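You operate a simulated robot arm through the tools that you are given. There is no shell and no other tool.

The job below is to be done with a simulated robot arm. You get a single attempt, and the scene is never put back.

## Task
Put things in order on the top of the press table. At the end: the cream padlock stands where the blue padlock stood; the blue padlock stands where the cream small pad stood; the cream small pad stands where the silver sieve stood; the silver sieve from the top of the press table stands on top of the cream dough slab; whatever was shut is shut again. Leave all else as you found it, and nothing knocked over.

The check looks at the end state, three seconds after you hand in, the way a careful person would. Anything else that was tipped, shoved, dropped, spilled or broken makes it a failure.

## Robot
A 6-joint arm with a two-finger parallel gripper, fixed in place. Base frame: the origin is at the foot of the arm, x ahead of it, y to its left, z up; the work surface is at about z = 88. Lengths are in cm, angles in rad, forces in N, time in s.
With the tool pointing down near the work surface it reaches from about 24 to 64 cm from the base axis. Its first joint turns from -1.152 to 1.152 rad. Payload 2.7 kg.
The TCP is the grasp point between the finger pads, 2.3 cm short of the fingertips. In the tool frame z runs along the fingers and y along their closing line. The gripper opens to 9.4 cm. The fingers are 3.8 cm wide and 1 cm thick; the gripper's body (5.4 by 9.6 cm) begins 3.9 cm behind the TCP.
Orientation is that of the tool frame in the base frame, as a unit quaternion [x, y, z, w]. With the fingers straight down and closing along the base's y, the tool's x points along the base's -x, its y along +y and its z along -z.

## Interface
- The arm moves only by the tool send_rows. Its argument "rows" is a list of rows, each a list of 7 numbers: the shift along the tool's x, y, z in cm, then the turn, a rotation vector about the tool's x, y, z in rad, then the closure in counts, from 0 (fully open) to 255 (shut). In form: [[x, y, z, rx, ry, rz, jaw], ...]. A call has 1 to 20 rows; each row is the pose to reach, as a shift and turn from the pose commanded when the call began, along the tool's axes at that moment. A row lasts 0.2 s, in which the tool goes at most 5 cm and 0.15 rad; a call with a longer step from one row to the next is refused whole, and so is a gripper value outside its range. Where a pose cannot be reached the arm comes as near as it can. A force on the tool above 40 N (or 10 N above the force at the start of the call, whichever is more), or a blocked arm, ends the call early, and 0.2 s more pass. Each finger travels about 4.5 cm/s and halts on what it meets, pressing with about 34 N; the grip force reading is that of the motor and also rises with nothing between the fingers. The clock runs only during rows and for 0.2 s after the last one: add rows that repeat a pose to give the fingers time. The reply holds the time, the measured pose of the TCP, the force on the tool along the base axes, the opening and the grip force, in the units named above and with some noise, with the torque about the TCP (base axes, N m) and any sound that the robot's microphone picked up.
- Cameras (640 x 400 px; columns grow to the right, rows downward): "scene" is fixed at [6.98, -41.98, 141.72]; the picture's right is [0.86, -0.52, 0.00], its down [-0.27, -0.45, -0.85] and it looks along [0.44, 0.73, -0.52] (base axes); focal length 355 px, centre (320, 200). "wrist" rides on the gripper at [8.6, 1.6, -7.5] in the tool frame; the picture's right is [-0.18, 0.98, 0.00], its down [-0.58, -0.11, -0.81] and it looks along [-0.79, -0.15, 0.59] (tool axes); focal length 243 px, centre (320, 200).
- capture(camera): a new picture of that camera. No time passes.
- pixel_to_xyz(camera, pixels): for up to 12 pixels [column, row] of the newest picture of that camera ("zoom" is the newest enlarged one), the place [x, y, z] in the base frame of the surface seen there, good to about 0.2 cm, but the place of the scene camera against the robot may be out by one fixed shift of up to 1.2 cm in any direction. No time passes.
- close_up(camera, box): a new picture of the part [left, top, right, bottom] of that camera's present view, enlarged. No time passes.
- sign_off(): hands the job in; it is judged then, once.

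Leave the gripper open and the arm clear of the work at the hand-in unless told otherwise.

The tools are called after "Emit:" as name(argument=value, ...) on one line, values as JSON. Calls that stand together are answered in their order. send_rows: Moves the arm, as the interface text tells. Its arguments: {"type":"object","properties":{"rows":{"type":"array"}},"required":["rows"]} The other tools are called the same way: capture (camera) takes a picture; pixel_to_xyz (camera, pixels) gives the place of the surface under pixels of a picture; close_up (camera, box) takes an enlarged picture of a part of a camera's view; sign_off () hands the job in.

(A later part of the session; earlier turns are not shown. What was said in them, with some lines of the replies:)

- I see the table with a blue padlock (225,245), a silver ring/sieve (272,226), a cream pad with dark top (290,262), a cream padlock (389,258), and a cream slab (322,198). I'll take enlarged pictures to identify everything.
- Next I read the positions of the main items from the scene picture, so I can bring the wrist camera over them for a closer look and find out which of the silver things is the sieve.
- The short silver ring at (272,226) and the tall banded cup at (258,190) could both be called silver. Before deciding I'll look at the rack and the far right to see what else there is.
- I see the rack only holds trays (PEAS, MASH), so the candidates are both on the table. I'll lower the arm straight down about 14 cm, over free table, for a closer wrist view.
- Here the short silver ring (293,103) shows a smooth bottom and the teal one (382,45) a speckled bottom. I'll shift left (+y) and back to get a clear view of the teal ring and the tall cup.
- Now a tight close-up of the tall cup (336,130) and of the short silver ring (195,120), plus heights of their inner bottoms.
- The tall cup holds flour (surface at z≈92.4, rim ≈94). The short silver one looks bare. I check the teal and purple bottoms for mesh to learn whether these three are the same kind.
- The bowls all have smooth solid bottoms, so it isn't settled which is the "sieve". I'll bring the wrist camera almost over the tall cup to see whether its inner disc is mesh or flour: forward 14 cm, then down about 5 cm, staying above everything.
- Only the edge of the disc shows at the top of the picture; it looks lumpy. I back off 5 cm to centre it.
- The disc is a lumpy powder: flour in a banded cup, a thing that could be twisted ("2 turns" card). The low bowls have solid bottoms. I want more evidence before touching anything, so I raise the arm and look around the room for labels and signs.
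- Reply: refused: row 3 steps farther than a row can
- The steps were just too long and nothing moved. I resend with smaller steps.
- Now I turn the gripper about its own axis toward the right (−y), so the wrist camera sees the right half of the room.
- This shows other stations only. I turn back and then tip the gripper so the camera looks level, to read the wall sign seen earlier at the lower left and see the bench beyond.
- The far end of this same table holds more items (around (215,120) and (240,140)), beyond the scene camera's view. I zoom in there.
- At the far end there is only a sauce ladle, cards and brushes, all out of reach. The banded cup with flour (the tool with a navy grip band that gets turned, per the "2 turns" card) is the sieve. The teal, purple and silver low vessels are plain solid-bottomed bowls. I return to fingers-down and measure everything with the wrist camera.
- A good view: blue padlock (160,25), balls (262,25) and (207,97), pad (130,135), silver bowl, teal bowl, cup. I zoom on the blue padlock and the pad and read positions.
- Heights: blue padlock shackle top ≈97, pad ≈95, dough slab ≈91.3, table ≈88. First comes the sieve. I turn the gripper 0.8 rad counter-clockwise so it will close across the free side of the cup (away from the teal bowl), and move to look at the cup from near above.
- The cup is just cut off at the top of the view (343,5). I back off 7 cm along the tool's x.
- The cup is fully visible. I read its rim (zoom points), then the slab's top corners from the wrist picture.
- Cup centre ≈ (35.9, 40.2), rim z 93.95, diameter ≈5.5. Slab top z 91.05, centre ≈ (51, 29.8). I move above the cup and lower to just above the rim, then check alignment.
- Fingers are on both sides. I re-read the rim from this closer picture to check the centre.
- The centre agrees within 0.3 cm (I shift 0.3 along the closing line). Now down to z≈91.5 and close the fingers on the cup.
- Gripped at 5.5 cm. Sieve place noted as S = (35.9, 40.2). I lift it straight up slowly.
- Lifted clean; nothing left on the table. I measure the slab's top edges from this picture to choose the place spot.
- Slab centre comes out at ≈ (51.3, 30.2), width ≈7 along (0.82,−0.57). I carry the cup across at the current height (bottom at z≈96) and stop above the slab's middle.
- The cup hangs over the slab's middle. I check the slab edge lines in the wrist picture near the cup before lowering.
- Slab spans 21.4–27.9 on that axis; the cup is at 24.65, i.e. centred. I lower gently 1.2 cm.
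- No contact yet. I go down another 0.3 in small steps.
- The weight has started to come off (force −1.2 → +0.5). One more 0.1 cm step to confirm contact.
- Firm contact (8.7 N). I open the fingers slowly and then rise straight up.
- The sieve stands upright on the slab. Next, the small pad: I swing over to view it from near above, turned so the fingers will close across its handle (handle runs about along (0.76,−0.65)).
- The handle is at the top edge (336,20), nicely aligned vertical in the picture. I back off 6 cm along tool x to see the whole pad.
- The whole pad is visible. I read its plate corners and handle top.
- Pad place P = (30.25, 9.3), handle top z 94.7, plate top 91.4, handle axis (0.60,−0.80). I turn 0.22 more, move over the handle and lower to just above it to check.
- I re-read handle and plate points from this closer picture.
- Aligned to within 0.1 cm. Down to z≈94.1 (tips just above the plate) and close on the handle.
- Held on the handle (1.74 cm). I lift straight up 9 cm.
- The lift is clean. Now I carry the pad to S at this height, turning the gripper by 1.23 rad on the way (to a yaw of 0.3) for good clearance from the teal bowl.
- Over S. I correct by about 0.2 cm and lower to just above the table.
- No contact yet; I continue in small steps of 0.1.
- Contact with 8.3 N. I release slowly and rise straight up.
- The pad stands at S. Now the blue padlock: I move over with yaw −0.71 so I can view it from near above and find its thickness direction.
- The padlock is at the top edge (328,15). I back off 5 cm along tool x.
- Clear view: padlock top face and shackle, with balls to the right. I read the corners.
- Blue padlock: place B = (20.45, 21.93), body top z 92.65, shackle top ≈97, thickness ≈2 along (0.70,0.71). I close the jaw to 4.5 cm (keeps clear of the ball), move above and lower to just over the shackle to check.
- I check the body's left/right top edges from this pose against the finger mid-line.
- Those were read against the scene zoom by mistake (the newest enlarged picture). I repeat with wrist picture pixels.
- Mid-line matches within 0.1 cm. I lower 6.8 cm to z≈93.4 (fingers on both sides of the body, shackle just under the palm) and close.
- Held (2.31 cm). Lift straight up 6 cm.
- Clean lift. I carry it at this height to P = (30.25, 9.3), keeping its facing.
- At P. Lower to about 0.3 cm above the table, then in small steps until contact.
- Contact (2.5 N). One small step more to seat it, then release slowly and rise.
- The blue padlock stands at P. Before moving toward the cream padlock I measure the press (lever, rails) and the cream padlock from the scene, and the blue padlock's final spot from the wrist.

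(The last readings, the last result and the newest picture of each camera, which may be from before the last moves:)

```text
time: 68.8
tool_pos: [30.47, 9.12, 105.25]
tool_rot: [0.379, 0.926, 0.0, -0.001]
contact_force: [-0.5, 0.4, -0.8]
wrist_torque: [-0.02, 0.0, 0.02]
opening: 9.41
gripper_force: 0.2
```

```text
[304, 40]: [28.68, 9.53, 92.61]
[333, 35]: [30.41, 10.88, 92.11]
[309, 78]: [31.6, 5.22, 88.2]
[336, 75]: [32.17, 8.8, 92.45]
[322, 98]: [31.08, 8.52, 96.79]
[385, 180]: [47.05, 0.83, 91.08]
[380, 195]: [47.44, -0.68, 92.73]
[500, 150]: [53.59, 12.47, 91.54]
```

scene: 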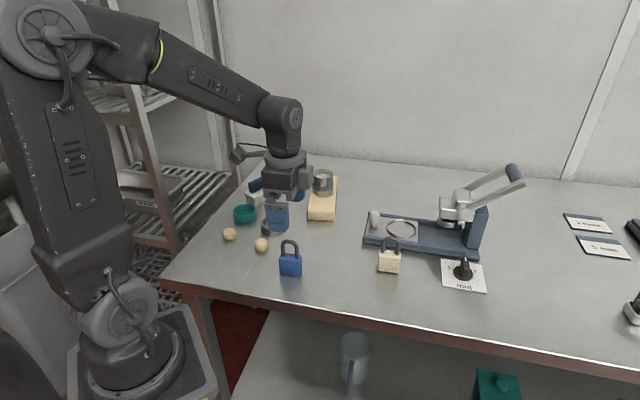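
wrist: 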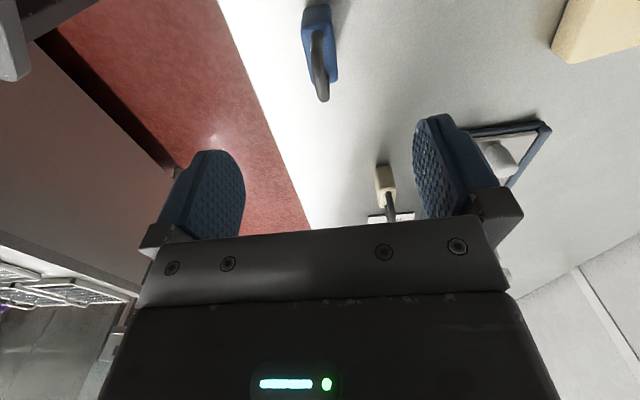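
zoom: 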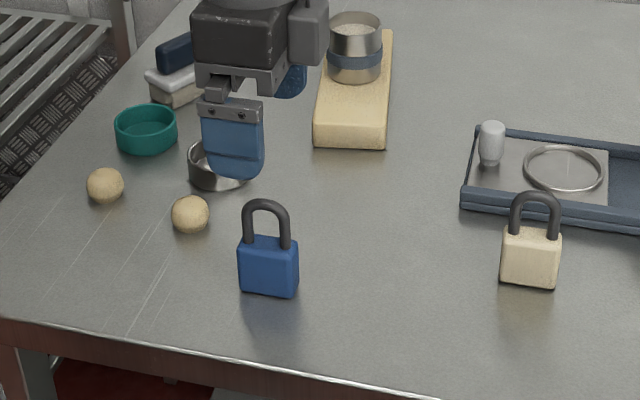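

The press rail is about 7 cm behind the cream padlock and the lever is far (x>70). I move over to view the cream padlock from near above.

Emit:
send_rows(rows=[[-2.6, 0.5, 0, 0, 0, 0, 0], [-5.2, 1.05, 0, 0, 0, 0, 0], [-7.8, 1.6, 0, 0, 0, 0, 0], [-10.4, 2.1, 0, 0, 0, 0, 0], [-13, 2.6, 0, 0, 0, 0, 0], [-15, 3.0, 0, 0, 0, 0, 0], [-16.5, 4.0, 0, 0, 0, 0, 0], [-16.5, 4.27, 0, 0, 0, 0, 0]])

Emit:
capture(camera="wrist")

Emit:
close_up(camera="wrist", box=[240, 0, 440, 125])

```text
time: 70.6
tool_pos: [45.06, 0.72, 105.37]
tool_rot: [0.378, 0.926, 0.001, 0.0]
contact_force: [0.2, 0.1, -0.1]
wrist_torque: [0.01, -0.03, 0.01]
opening: 9.42
gripper_force: 0.1
```

```text
taken
```

wrist: 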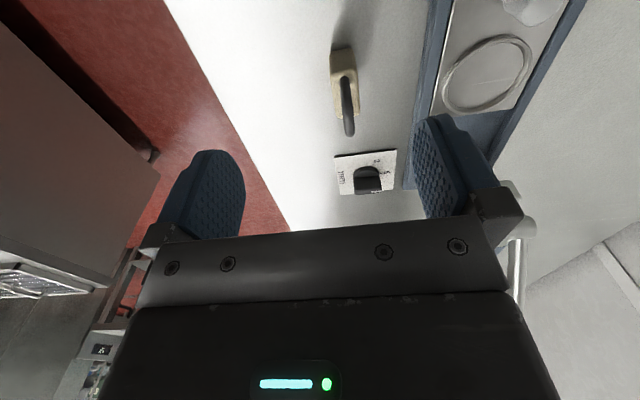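

```text
3.20 times, centred on (340, 62) of wrist
```

zoom: 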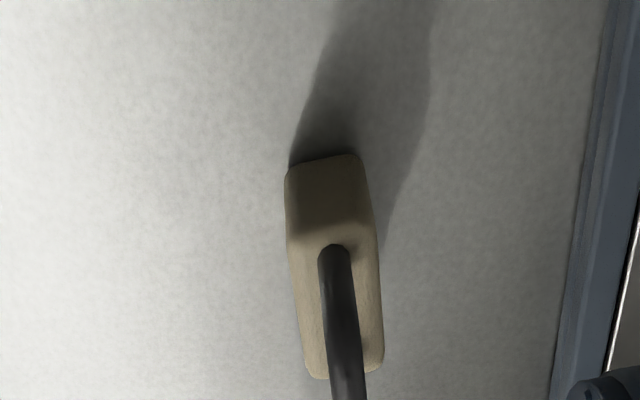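

The cream padlock shows well. I read its top-face corners and shackle.

Emit:
pixel_to_xyz(camera="zoom", pixels=[[292, 245], [368, 235], [318, 372], [380, 365], [335, 265], [345, 360], [305, 310], [375, 310], [330, 160], [350, 395], [600, 200]])

Emit:
pixel_to_xyz(camera="wrist", pixels=[[349, 132], [346, 100], [370, 175], [397, 152], [336, 155], [425, 60], [349, 120]])

```text
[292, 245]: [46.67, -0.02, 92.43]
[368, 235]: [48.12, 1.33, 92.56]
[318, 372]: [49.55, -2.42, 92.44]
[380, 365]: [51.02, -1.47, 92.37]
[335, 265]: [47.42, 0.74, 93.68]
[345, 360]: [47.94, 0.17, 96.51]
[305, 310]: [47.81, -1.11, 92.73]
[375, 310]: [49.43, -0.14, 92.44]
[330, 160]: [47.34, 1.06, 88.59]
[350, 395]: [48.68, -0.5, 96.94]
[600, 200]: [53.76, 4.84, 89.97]
```

```text
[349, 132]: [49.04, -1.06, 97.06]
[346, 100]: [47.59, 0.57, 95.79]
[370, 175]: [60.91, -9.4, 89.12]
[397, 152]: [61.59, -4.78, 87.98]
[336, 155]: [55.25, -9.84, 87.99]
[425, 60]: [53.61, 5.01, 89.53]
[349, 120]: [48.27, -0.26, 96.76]
```

Cream padlock centre (48.8, −0.65), body top 92.5, shackle top 97, thickness along (0.70,0.71) – the same as the present closing line. I move over it with the jaw at 4.5 cm, stopping just above the shackle.

Emit:
send_rows(rows=[[-1.8, 0.8, 0, 0, 0, 0, 60], [-3.62, 1.63, 0, 0, 0, 0, 133], [-3.62, 1.63, 2, 0, 0, 0, 133], [-3.62, 1.63, 4, 0, 0, 0, 133], [-3.62, 1.63, 5.2, 0, 0, 0, 133], [-3.62, 1.63, 5.2, 0, 0, 0, 133]])

Emit:
capture(camera="wrist")

Emit:
close_up(camera="wrist", box=[220, 0, 460, 150])

```text
time: 72.0
tool_pos: [48.82, -0.52, 100.15]
tool_rot: [0.379, 0.926, 0.002, 0.0]
contact_force: [-0.6, 0.2, 0.1]
wrist_torque: [0.01, 0.04, 0.0]
opening: 4.48
gripper_force: 0.0
```

```text
taken
```

wrist: 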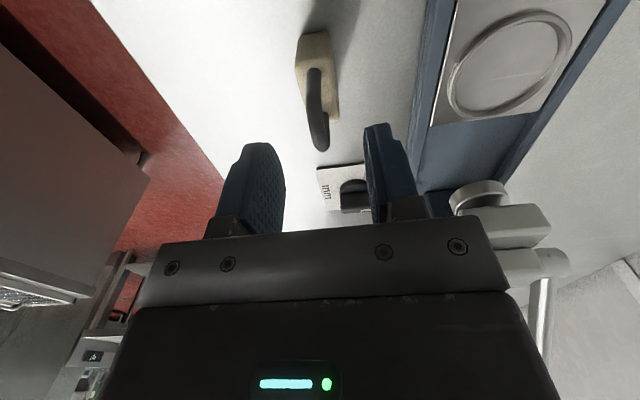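

```text
2.67 times, centred on (340, 75) of wrist
```

zoom: 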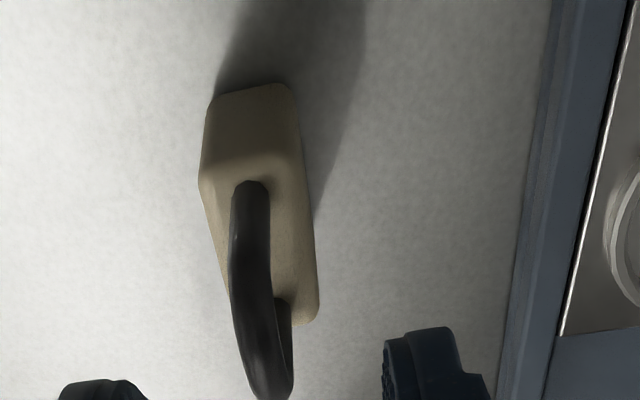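

Looks the same as the blue grasp did. I check the edges once.

Emit:
pixel_to_xyz(camera="wrist", pixels=[[298, 75], [303, 95], [330, 72], [337, 108], [334, 90], [320, 148], [313, 75], [318, 130]])

```text
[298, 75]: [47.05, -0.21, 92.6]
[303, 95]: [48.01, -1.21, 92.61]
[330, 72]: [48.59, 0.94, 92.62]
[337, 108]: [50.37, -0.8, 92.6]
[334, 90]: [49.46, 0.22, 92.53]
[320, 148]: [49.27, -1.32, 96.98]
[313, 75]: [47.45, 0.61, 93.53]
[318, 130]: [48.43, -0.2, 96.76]
```

Aligned within 0.1 cm. Lower 6.85 cm to z≈93.3 and close.

Emit:
send_rows(rows=[[0, -0.07, 1.5, 0, 0, 0, 133], [0, -0.07, 3, 0, 0, 0, 133], [0, -0.07, 4.5, 0, 0, 0, 133], [0, -0.07, 5.8, 0, 0, 0, 133], [0, -0.07, 6.5, 0, 0, 0, 133], [0, -0.07, 6.82, 0, 0, 0, 133], [0, -0.07, 6.82, 0, 0, 0, 133]])

Emit:
send_rows(rows=[[0, 0, 0, 0, 0, 0, 160], [0, 0, 0, 0, 0, 0, 185], [0, 0, 0, 0, 0, 0, 210], [0, 0, 0, 0, 0, 0, 235], [0, 0, 0, 0, 0, 0, 235], [0, 0, 0, 0, 0, 0, 235]])

Emit:
capture(camera="wrist")

Emit:
close_up(camera="scene", box=[320, 160, 480, 290])

```text
time: 73.6
tool_pos: [48.76, -0.7, 93.33]
tool_rot: [0.379, 0.926, 0.0, 0.0]
contact_force: [-0.2, 0.2, -0.2]
wrist_torque: [0.01, 0.0, 0.0]
opening: 4.5
gripper_force: 0.1
```

```text
time: 75.0
tool_pos: [48.65, -0.68, 93.28]
tool_rot: [0.379, 0.926, 0.001, 0.0]
contact_force: [0.2, -0.6, 0.8]
wrist_torque: [-0.03, -0.04, 0.0]
opening: 2.31
gripper_force: 34.5
```

```text
taken
```

wrist: 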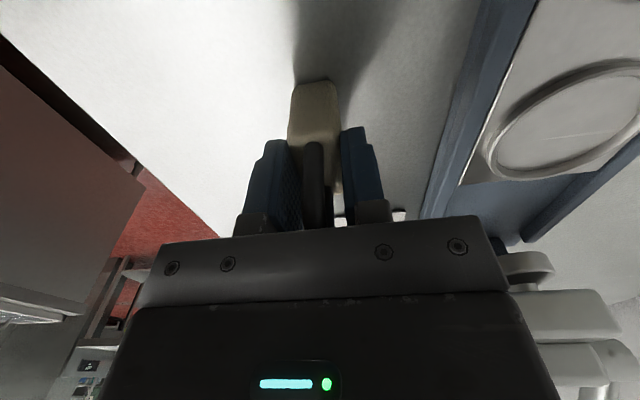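

```text
3.08 times, centred on (400, 225) of scene
```

zoom: 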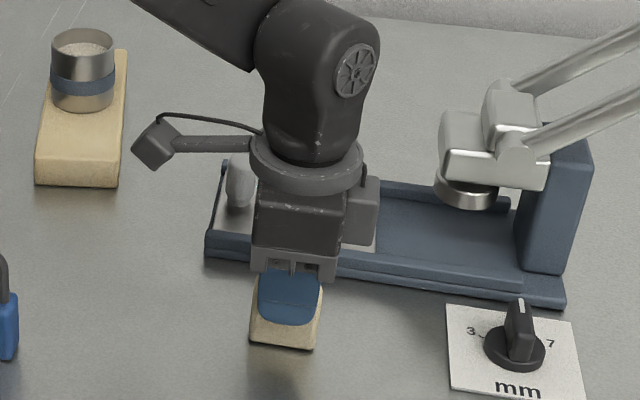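

Held (2.31 cm). I lift 10.5 cm so it can pass over the blue padlock's height (97).

Emit:
send_rows(rows=[[0, 0, -0.6, 0, 0, 0, 235], [0, 0, -1.8, 0, 0, 0, 235], [0, 0, -3.5, 0, 0, 0, 235], [0, 0, -5.5, 0, 0, 0, 235], [0, 0, -7.5, 0, 0, 0, 235], [0, 0, -9.5, 0, 0, 0, 235], [0, 0, -10.5, 0, 0, 0, 235], [0, 0, -10.5, 0, 0, 0, 235]])

Emit:
capture(camera="wrist")

Emit:
close_up(camera="scene", box=[320, 130, 480, 290])

```text
time: 76.8
tool_pos: [48.83, -0.76, 103.89]
tool_rot: [0.378, 0.926, 0.001, 0.001]
contact_force: [-0.4, 0.6, -0.6]
wrist_torque: [-0.02, 0.01, 0.02]
opening: 2.32
gripper_force: 33.5
```

```text
taken
```

wrist: 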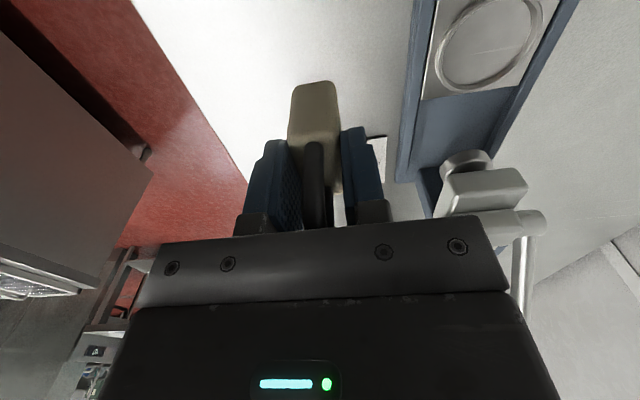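

```text
2.50 times, centred on (400, 210) of scene
```

zoom: 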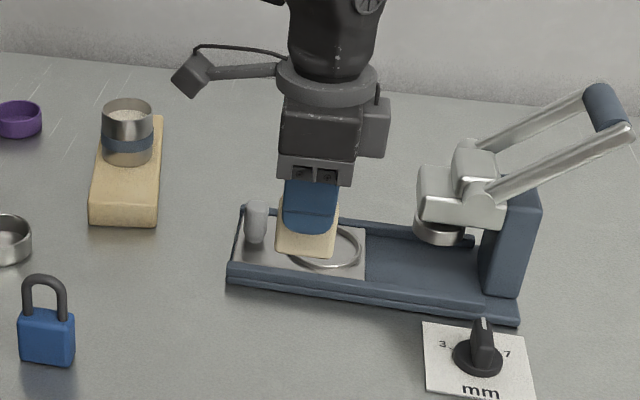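

Now I carry it to B along an arc that stays clear of the blue padlock.

Emit:
send_rows(rows=[[1.2, 0.4, 0, 0, 0, 0, 235], [3.6, 1.0, 0, 0, 0, 0, 235], [6.4, 1.6, 0, 0, 0, 0, 235], [9.3, 2.0, 0, 0, 0, 0, 235], [12.2, 2.2, 0, 0, 0, 0, 235], [15.1, 2.2, 0, 0, 0, 0, 235], [18, 2.0, 0, 0, 0, 0, 235], [20.9, 1.5, 0, 0, 0, 0, 235], [23.8, 0.8, 0, 0, 0, 0, 235], [26.7, -0.2, 0, 0, 0, 0, 235], [29.6, -1.3, 0, 0, 0, 0, 235], [32.4, -2.4, 0, 0, 0, 0, 235], [34.8, -3.3, 0, 0, 0, 0, 235], [36.0, -3.7, 0, 0, 0, 0, 235], [36.0, -3.7, 0, 0, 0, 0, 235], [36.0, -3.7, 0, 0, 0, 0, 235]])

Emit:
capture(camera="wrist")

Emit:
close_up(camera="scene", box=[170, 140, 330, 290])

```text
time: 80.2
tool_pos: [20.37, 21.83, 103.83]
tool_rot: [0.378, 0.926, 0.001, 0.0]
contact_force: [-0.3, 0.4, -1.4]
wrist_torque: [-0.01, 0.0, 0.0]
opening: 2.3
gripper_force: 33.8
```

```text
taken
```

wrist: 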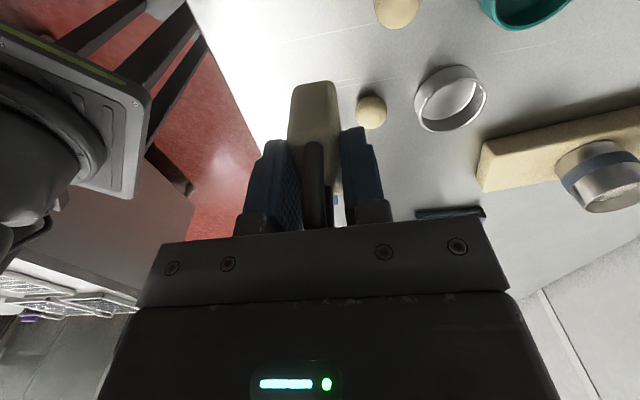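

```text
2.67 times, centred on (250, 215) of scene
```

zoom: 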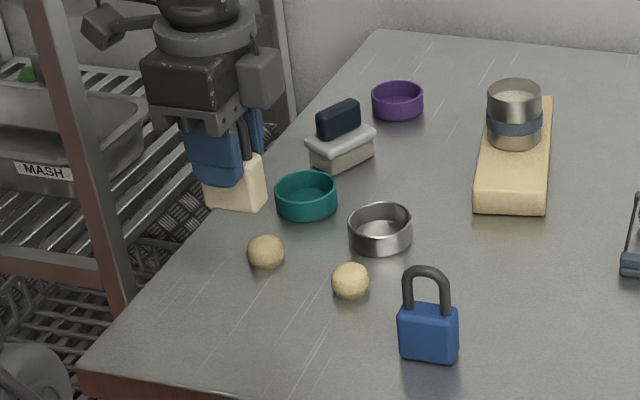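

Over B (20.4, 21.9). I lower to just above the table.

Emit:
send_rows(rows=[[0, 0.05, 1.5, 0, 0, 0, 235], [0, 0.05, 4, 0, 0, 0, 235], [0, 0.05, 6.5, 0, 0, 0, 235], [0, 0.05, 8.5, 0, 0, 0, 235], [0, 0.05, 9.8, 0, 0, 0, 235], [0, 0.05, 10.1, 0, 0, 0, 235], [0, 0.05, 10.1, 0, 0, 0, 235]])

Emit:
send_rows(rows=[[0, 0, 0.1, 0, 0, 0, 235], [0, 0, 0.2, 0, 0, 0, 235], [0, 0, 0.2, 0, 0, 0, 235]])

Emit:
send_rows(rows=[[0, 0, 0.05, 0, 0, 0, 235], [0, 0, 0.1, 0, 0, 0, 235], [0, 0, 0.1, 0, 0, 0, 235]])

```text
time: 81.8
tool_pos: [20.72, 21.94, 93.71]
tool_rot: [0.379, 0.926, 0.001, 0.0]
contact_force: [0.5, 0.0, -1.3]
wrist_torque: [-0.02, -0.04, 0.01]
opening: 2.31
gripper_force: 34.3
```

```text
time: 82.6
tool_pos: [20.5, 21.93, 93.56]
tool_rot: [0.378, 0.926, 0.0, 0.0]
contact_force: [0.2, -0.4, -0.2]
wrist_torque: [-0.01, 0.02, 0.04]
opening: 2.28
gripper_force: 33.8
```

```text
time: 83.4
tool_pos: [20.55, 21.81, 93.52]
tool_rot: [0.378, 0.926, 0.002, 0.0]
contact_force: [0.0, -0.6, -0.9]
wrist_torque: [-0.01, 0.03, -0.03]
opening: 2.3
gripper_force: 34.3
```

No contact yet (z 93.5; expected ≈93.3). I keep stepping 0.1 at a time.

Emit:
send_rows(rows=[[0, 0, 0.05, 0, 0, 0, 235], [0, 0, 0.1, 0, 0, 0, 235], [0, 0, 0.1, 0, 0, 0, 235]])

Emit:
send_rows(rows=[[0, 0, 0.05, 0, 0, 0, 235], [0, 0, 0.1, 0, 0, 0, 235], [0, 0, 0.1, 0, 0, 0, 235]])

```text
time: 84.2
tool_pos: [20.51, 21.75, 93.37]
tool_rot: [0.379, 0.925, 0.001, 0.0]
contact_force: [0.6, 0.6, -0.3]
wrist_torque: [0.01, 0.03, 0.0]
opening: 2.29
gripper_force: 34.5
```

```text
time: 85.0
tool_pos: [20.43, 21.73, 93.34]
tool_rot: [0.379, 0.925, 0.0, 0.0]
contact_force: [-5.1, -5.6, 20.8]
wrist_torque: [-0.21, 0.24, 0.0]
opening: 2.33
gripper_force: 33.8
```

Firm contact now (20 N). I ease back 0.07 cm, release to only 4.5 cm (ball nearby), and rise straight up before opening fully.

Emit:
send_rows(rows=[[0, 0, -0.07, 0, 0, 0, 235], [0, 0, -0.07, 0, 0, 0, 210], [0, 0, -0.07, 0, 0, 0, 185], [0, 0, -0.07, 0, 0, 0, 160], [0, 0, -0.07, 0, 0, 0, 135], [0, 0, -0.07, 0, 0, 0, 135]])

Emit:
send_rows(rows=[[0, 0, -1, 0, 0, 0, 135], [0, 0, -3, 0, 0, 0, 135], [0, 0, -6, 0, 0, 0, 135], [0, 0, -9, 0, 0, 0, 60], [0, 0, -12, 0, 0, 0, 0], [0, 0, -12, 0, 0, 0, 0]])

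Emit:
capture(camera="wrist")

Emit:
close_up(camera="scene", box=[170, 150, 350, 290])

```text
time: 86.4
tool_pos: [20.5, 21.81, 93.25]
tool_rot: [0.379, 0.926, 0.001, 0.0]
contact_force: [-0.5, 0.0, -0.6]
wrist_torque: [0.01, 0.01, -0.02]
opening: 4.43
gripper_force: 0.0
```

```text
time: 87.8
tool_pos: [20.63, 21.97, 105.12]
tool_rot: [0.379, 0.925, 0.0, 0.0]
contact_force: [0.4, -0.2, -0.4]
wrist_torque: [0.01, 0.0, 0.0]
opening: 9.39
gripper_force: 0.0
```

```text
taken
```

wrist: 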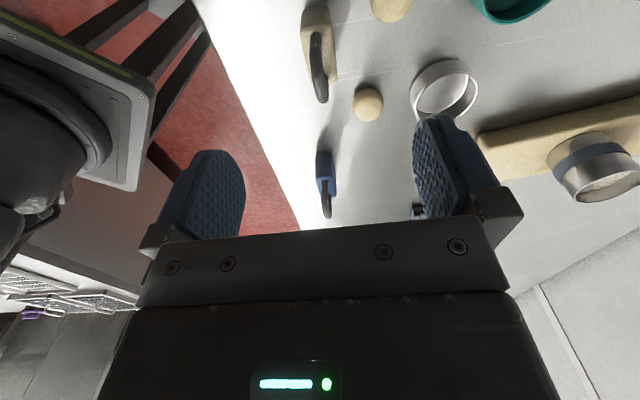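

```text
2.86 times, centred on (260, 220) of scene
```

zoom: 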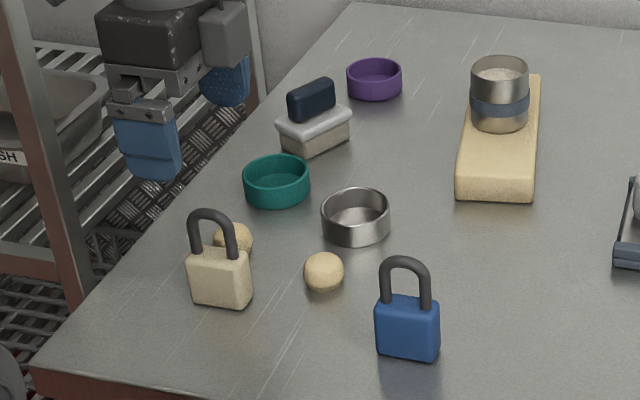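

All pieces stand. I verify positions: cream padlock top corners from the wrist view, then bases from the scene against the original readings.

Emit:
pixel_to_xyz(camera="wrist", pixels=[[304, 45], [332, 40], [311, 80], [335, 75], [321, 95], [367, 104], [443, 85], [390, 5], [325, 175], [327, 210]])

Emit:
capture(camera="scene")

Emit:
pixel_to_xyz(camera="scene", pixels=[[225, 255], [258, 185], [290, 273], [272, 229], [261, 245], [245, 214], [279, 178], [228, 234]])

```text
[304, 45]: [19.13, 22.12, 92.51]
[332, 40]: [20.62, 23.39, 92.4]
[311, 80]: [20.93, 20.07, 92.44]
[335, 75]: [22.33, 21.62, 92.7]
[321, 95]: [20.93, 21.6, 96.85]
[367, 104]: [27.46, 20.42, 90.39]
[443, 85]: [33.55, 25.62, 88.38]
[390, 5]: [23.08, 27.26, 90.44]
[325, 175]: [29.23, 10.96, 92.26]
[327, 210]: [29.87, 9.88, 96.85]
```

```text
taken
```

scene: 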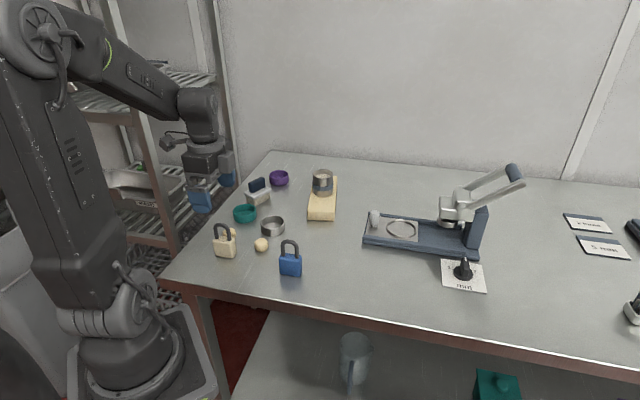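

```text
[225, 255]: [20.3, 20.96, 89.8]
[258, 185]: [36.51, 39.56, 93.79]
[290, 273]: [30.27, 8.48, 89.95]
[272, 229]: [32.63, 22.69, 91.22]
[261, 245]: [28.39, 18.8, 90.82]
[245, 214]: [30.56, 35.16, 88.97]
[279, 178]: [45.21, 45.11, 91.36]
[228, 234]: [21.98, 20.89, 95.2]
```

Cream padlock centre ≈ (20.7, 21.8) against B (20.45, 21.9). Bowls, balls, slab and press read as before. I raise the arm back near its starting pose, jaw open.

Emit:
send_rows(rows=[[0, 0, -3, 0, 0, 0, 0], [0, 0, -6, 0, 0, 0, 0], [-1, 1, -9, 0, 0, -0.13, 0], [-1.5, 3, -12, 0, 0, -0.26, 0], [-2, 5, -13.5, 0, 0, -0.39, 0], [-2, 7, -13.5, 0, 0, -0.52, 0], [-2, 8.8, -13.5, 0, 0, -0.65, 0], [-2, 8.8, -13.5, 0, 0, -0.77, 0], [-2, 8.8, -13.5, 0, 0, -0.77, 0]])

Emit:
capture(camera="scene")

Emit:
capture(camera="wrist")

Emit:
close_up(camera="scene", box=[190, 150, 510, 310])

```text
time: 89.8
tool_pos: [28.07, 26.78, 118.78]
tool_rot: [0.003, 1.0, -0.001, 0.0]
contact_force: [0.6, 0.6, -0.1]
wrist_torque: [-0.01, 0.0, 0.01]
opening: 9.42
gripper_force: 0.2
```

```text
taken
```

scene: 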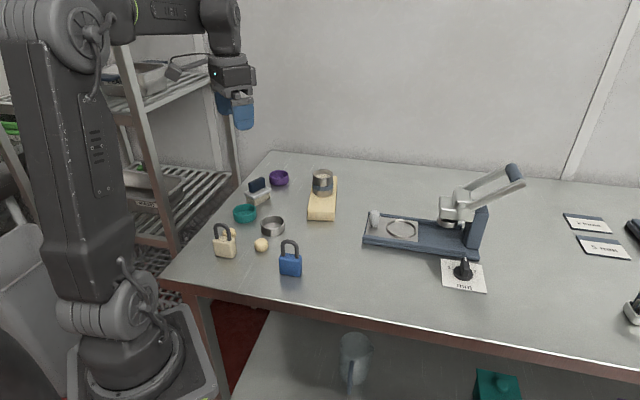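

```text
taken
```

wrist: 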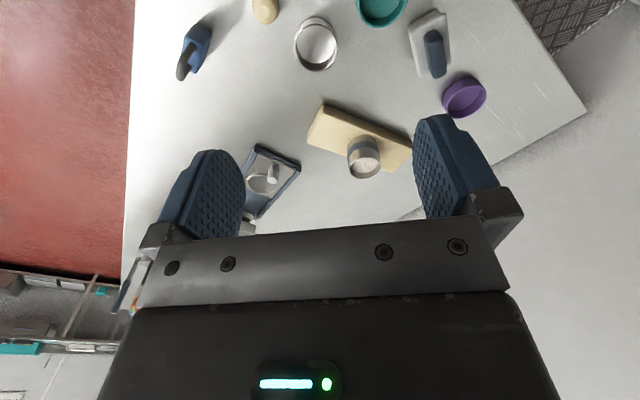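

```text
2.00 times, centred on (350, 230) of scene
```

zoom: 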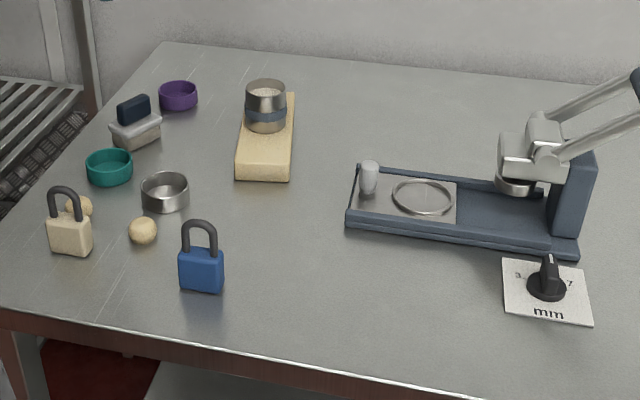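

Everything stands upright: the cream padlock at B, the blue padlock at P, the small pad at S, and the flour sieve on the dough slab. The bowls, balls and press are unchanged, the jaw is open and the arm is clear. I hand in now.

Emit:
sign_off()

```text
The job is handed in.
```

I made all four moves and handed the job in, but nothing in the scene is labelled as a sieve, so one object was my judgement. I took the tall silver cup with the navy band, with flour in it, to be the sieve. The low silver bowl beside it has a solid bottom, like the teal and purple ones. A card on the table reads "2 turns", which fits a flour sieve. If the low bowl was meant, both the sieve and the small pad moves are wrong.

| Item | Where it stands now | Distance from the target |
|---|---|---|
| Cream padlock | where the blue padlock stood | about 0.3 cm |
| Blue padlock | where the cream small pad stood | about 0.1 cm |
| Cream small pad | where the flour sieve stood, turned from how it faced before | about 0.2 cm |
| Silver sieve (the banded cup) | on the cream dough slab, near its middle | centred across the slab's width |

All four pieces stand upright, and I saw no flour on the table. The bowls and the front dough ball read in the same places as before. The other ball, the slab and the press look unmoved in the pictures. Nothing had to be opened, so there was nothing to shut again. The gripper is open and the arm is back near its starting pose.
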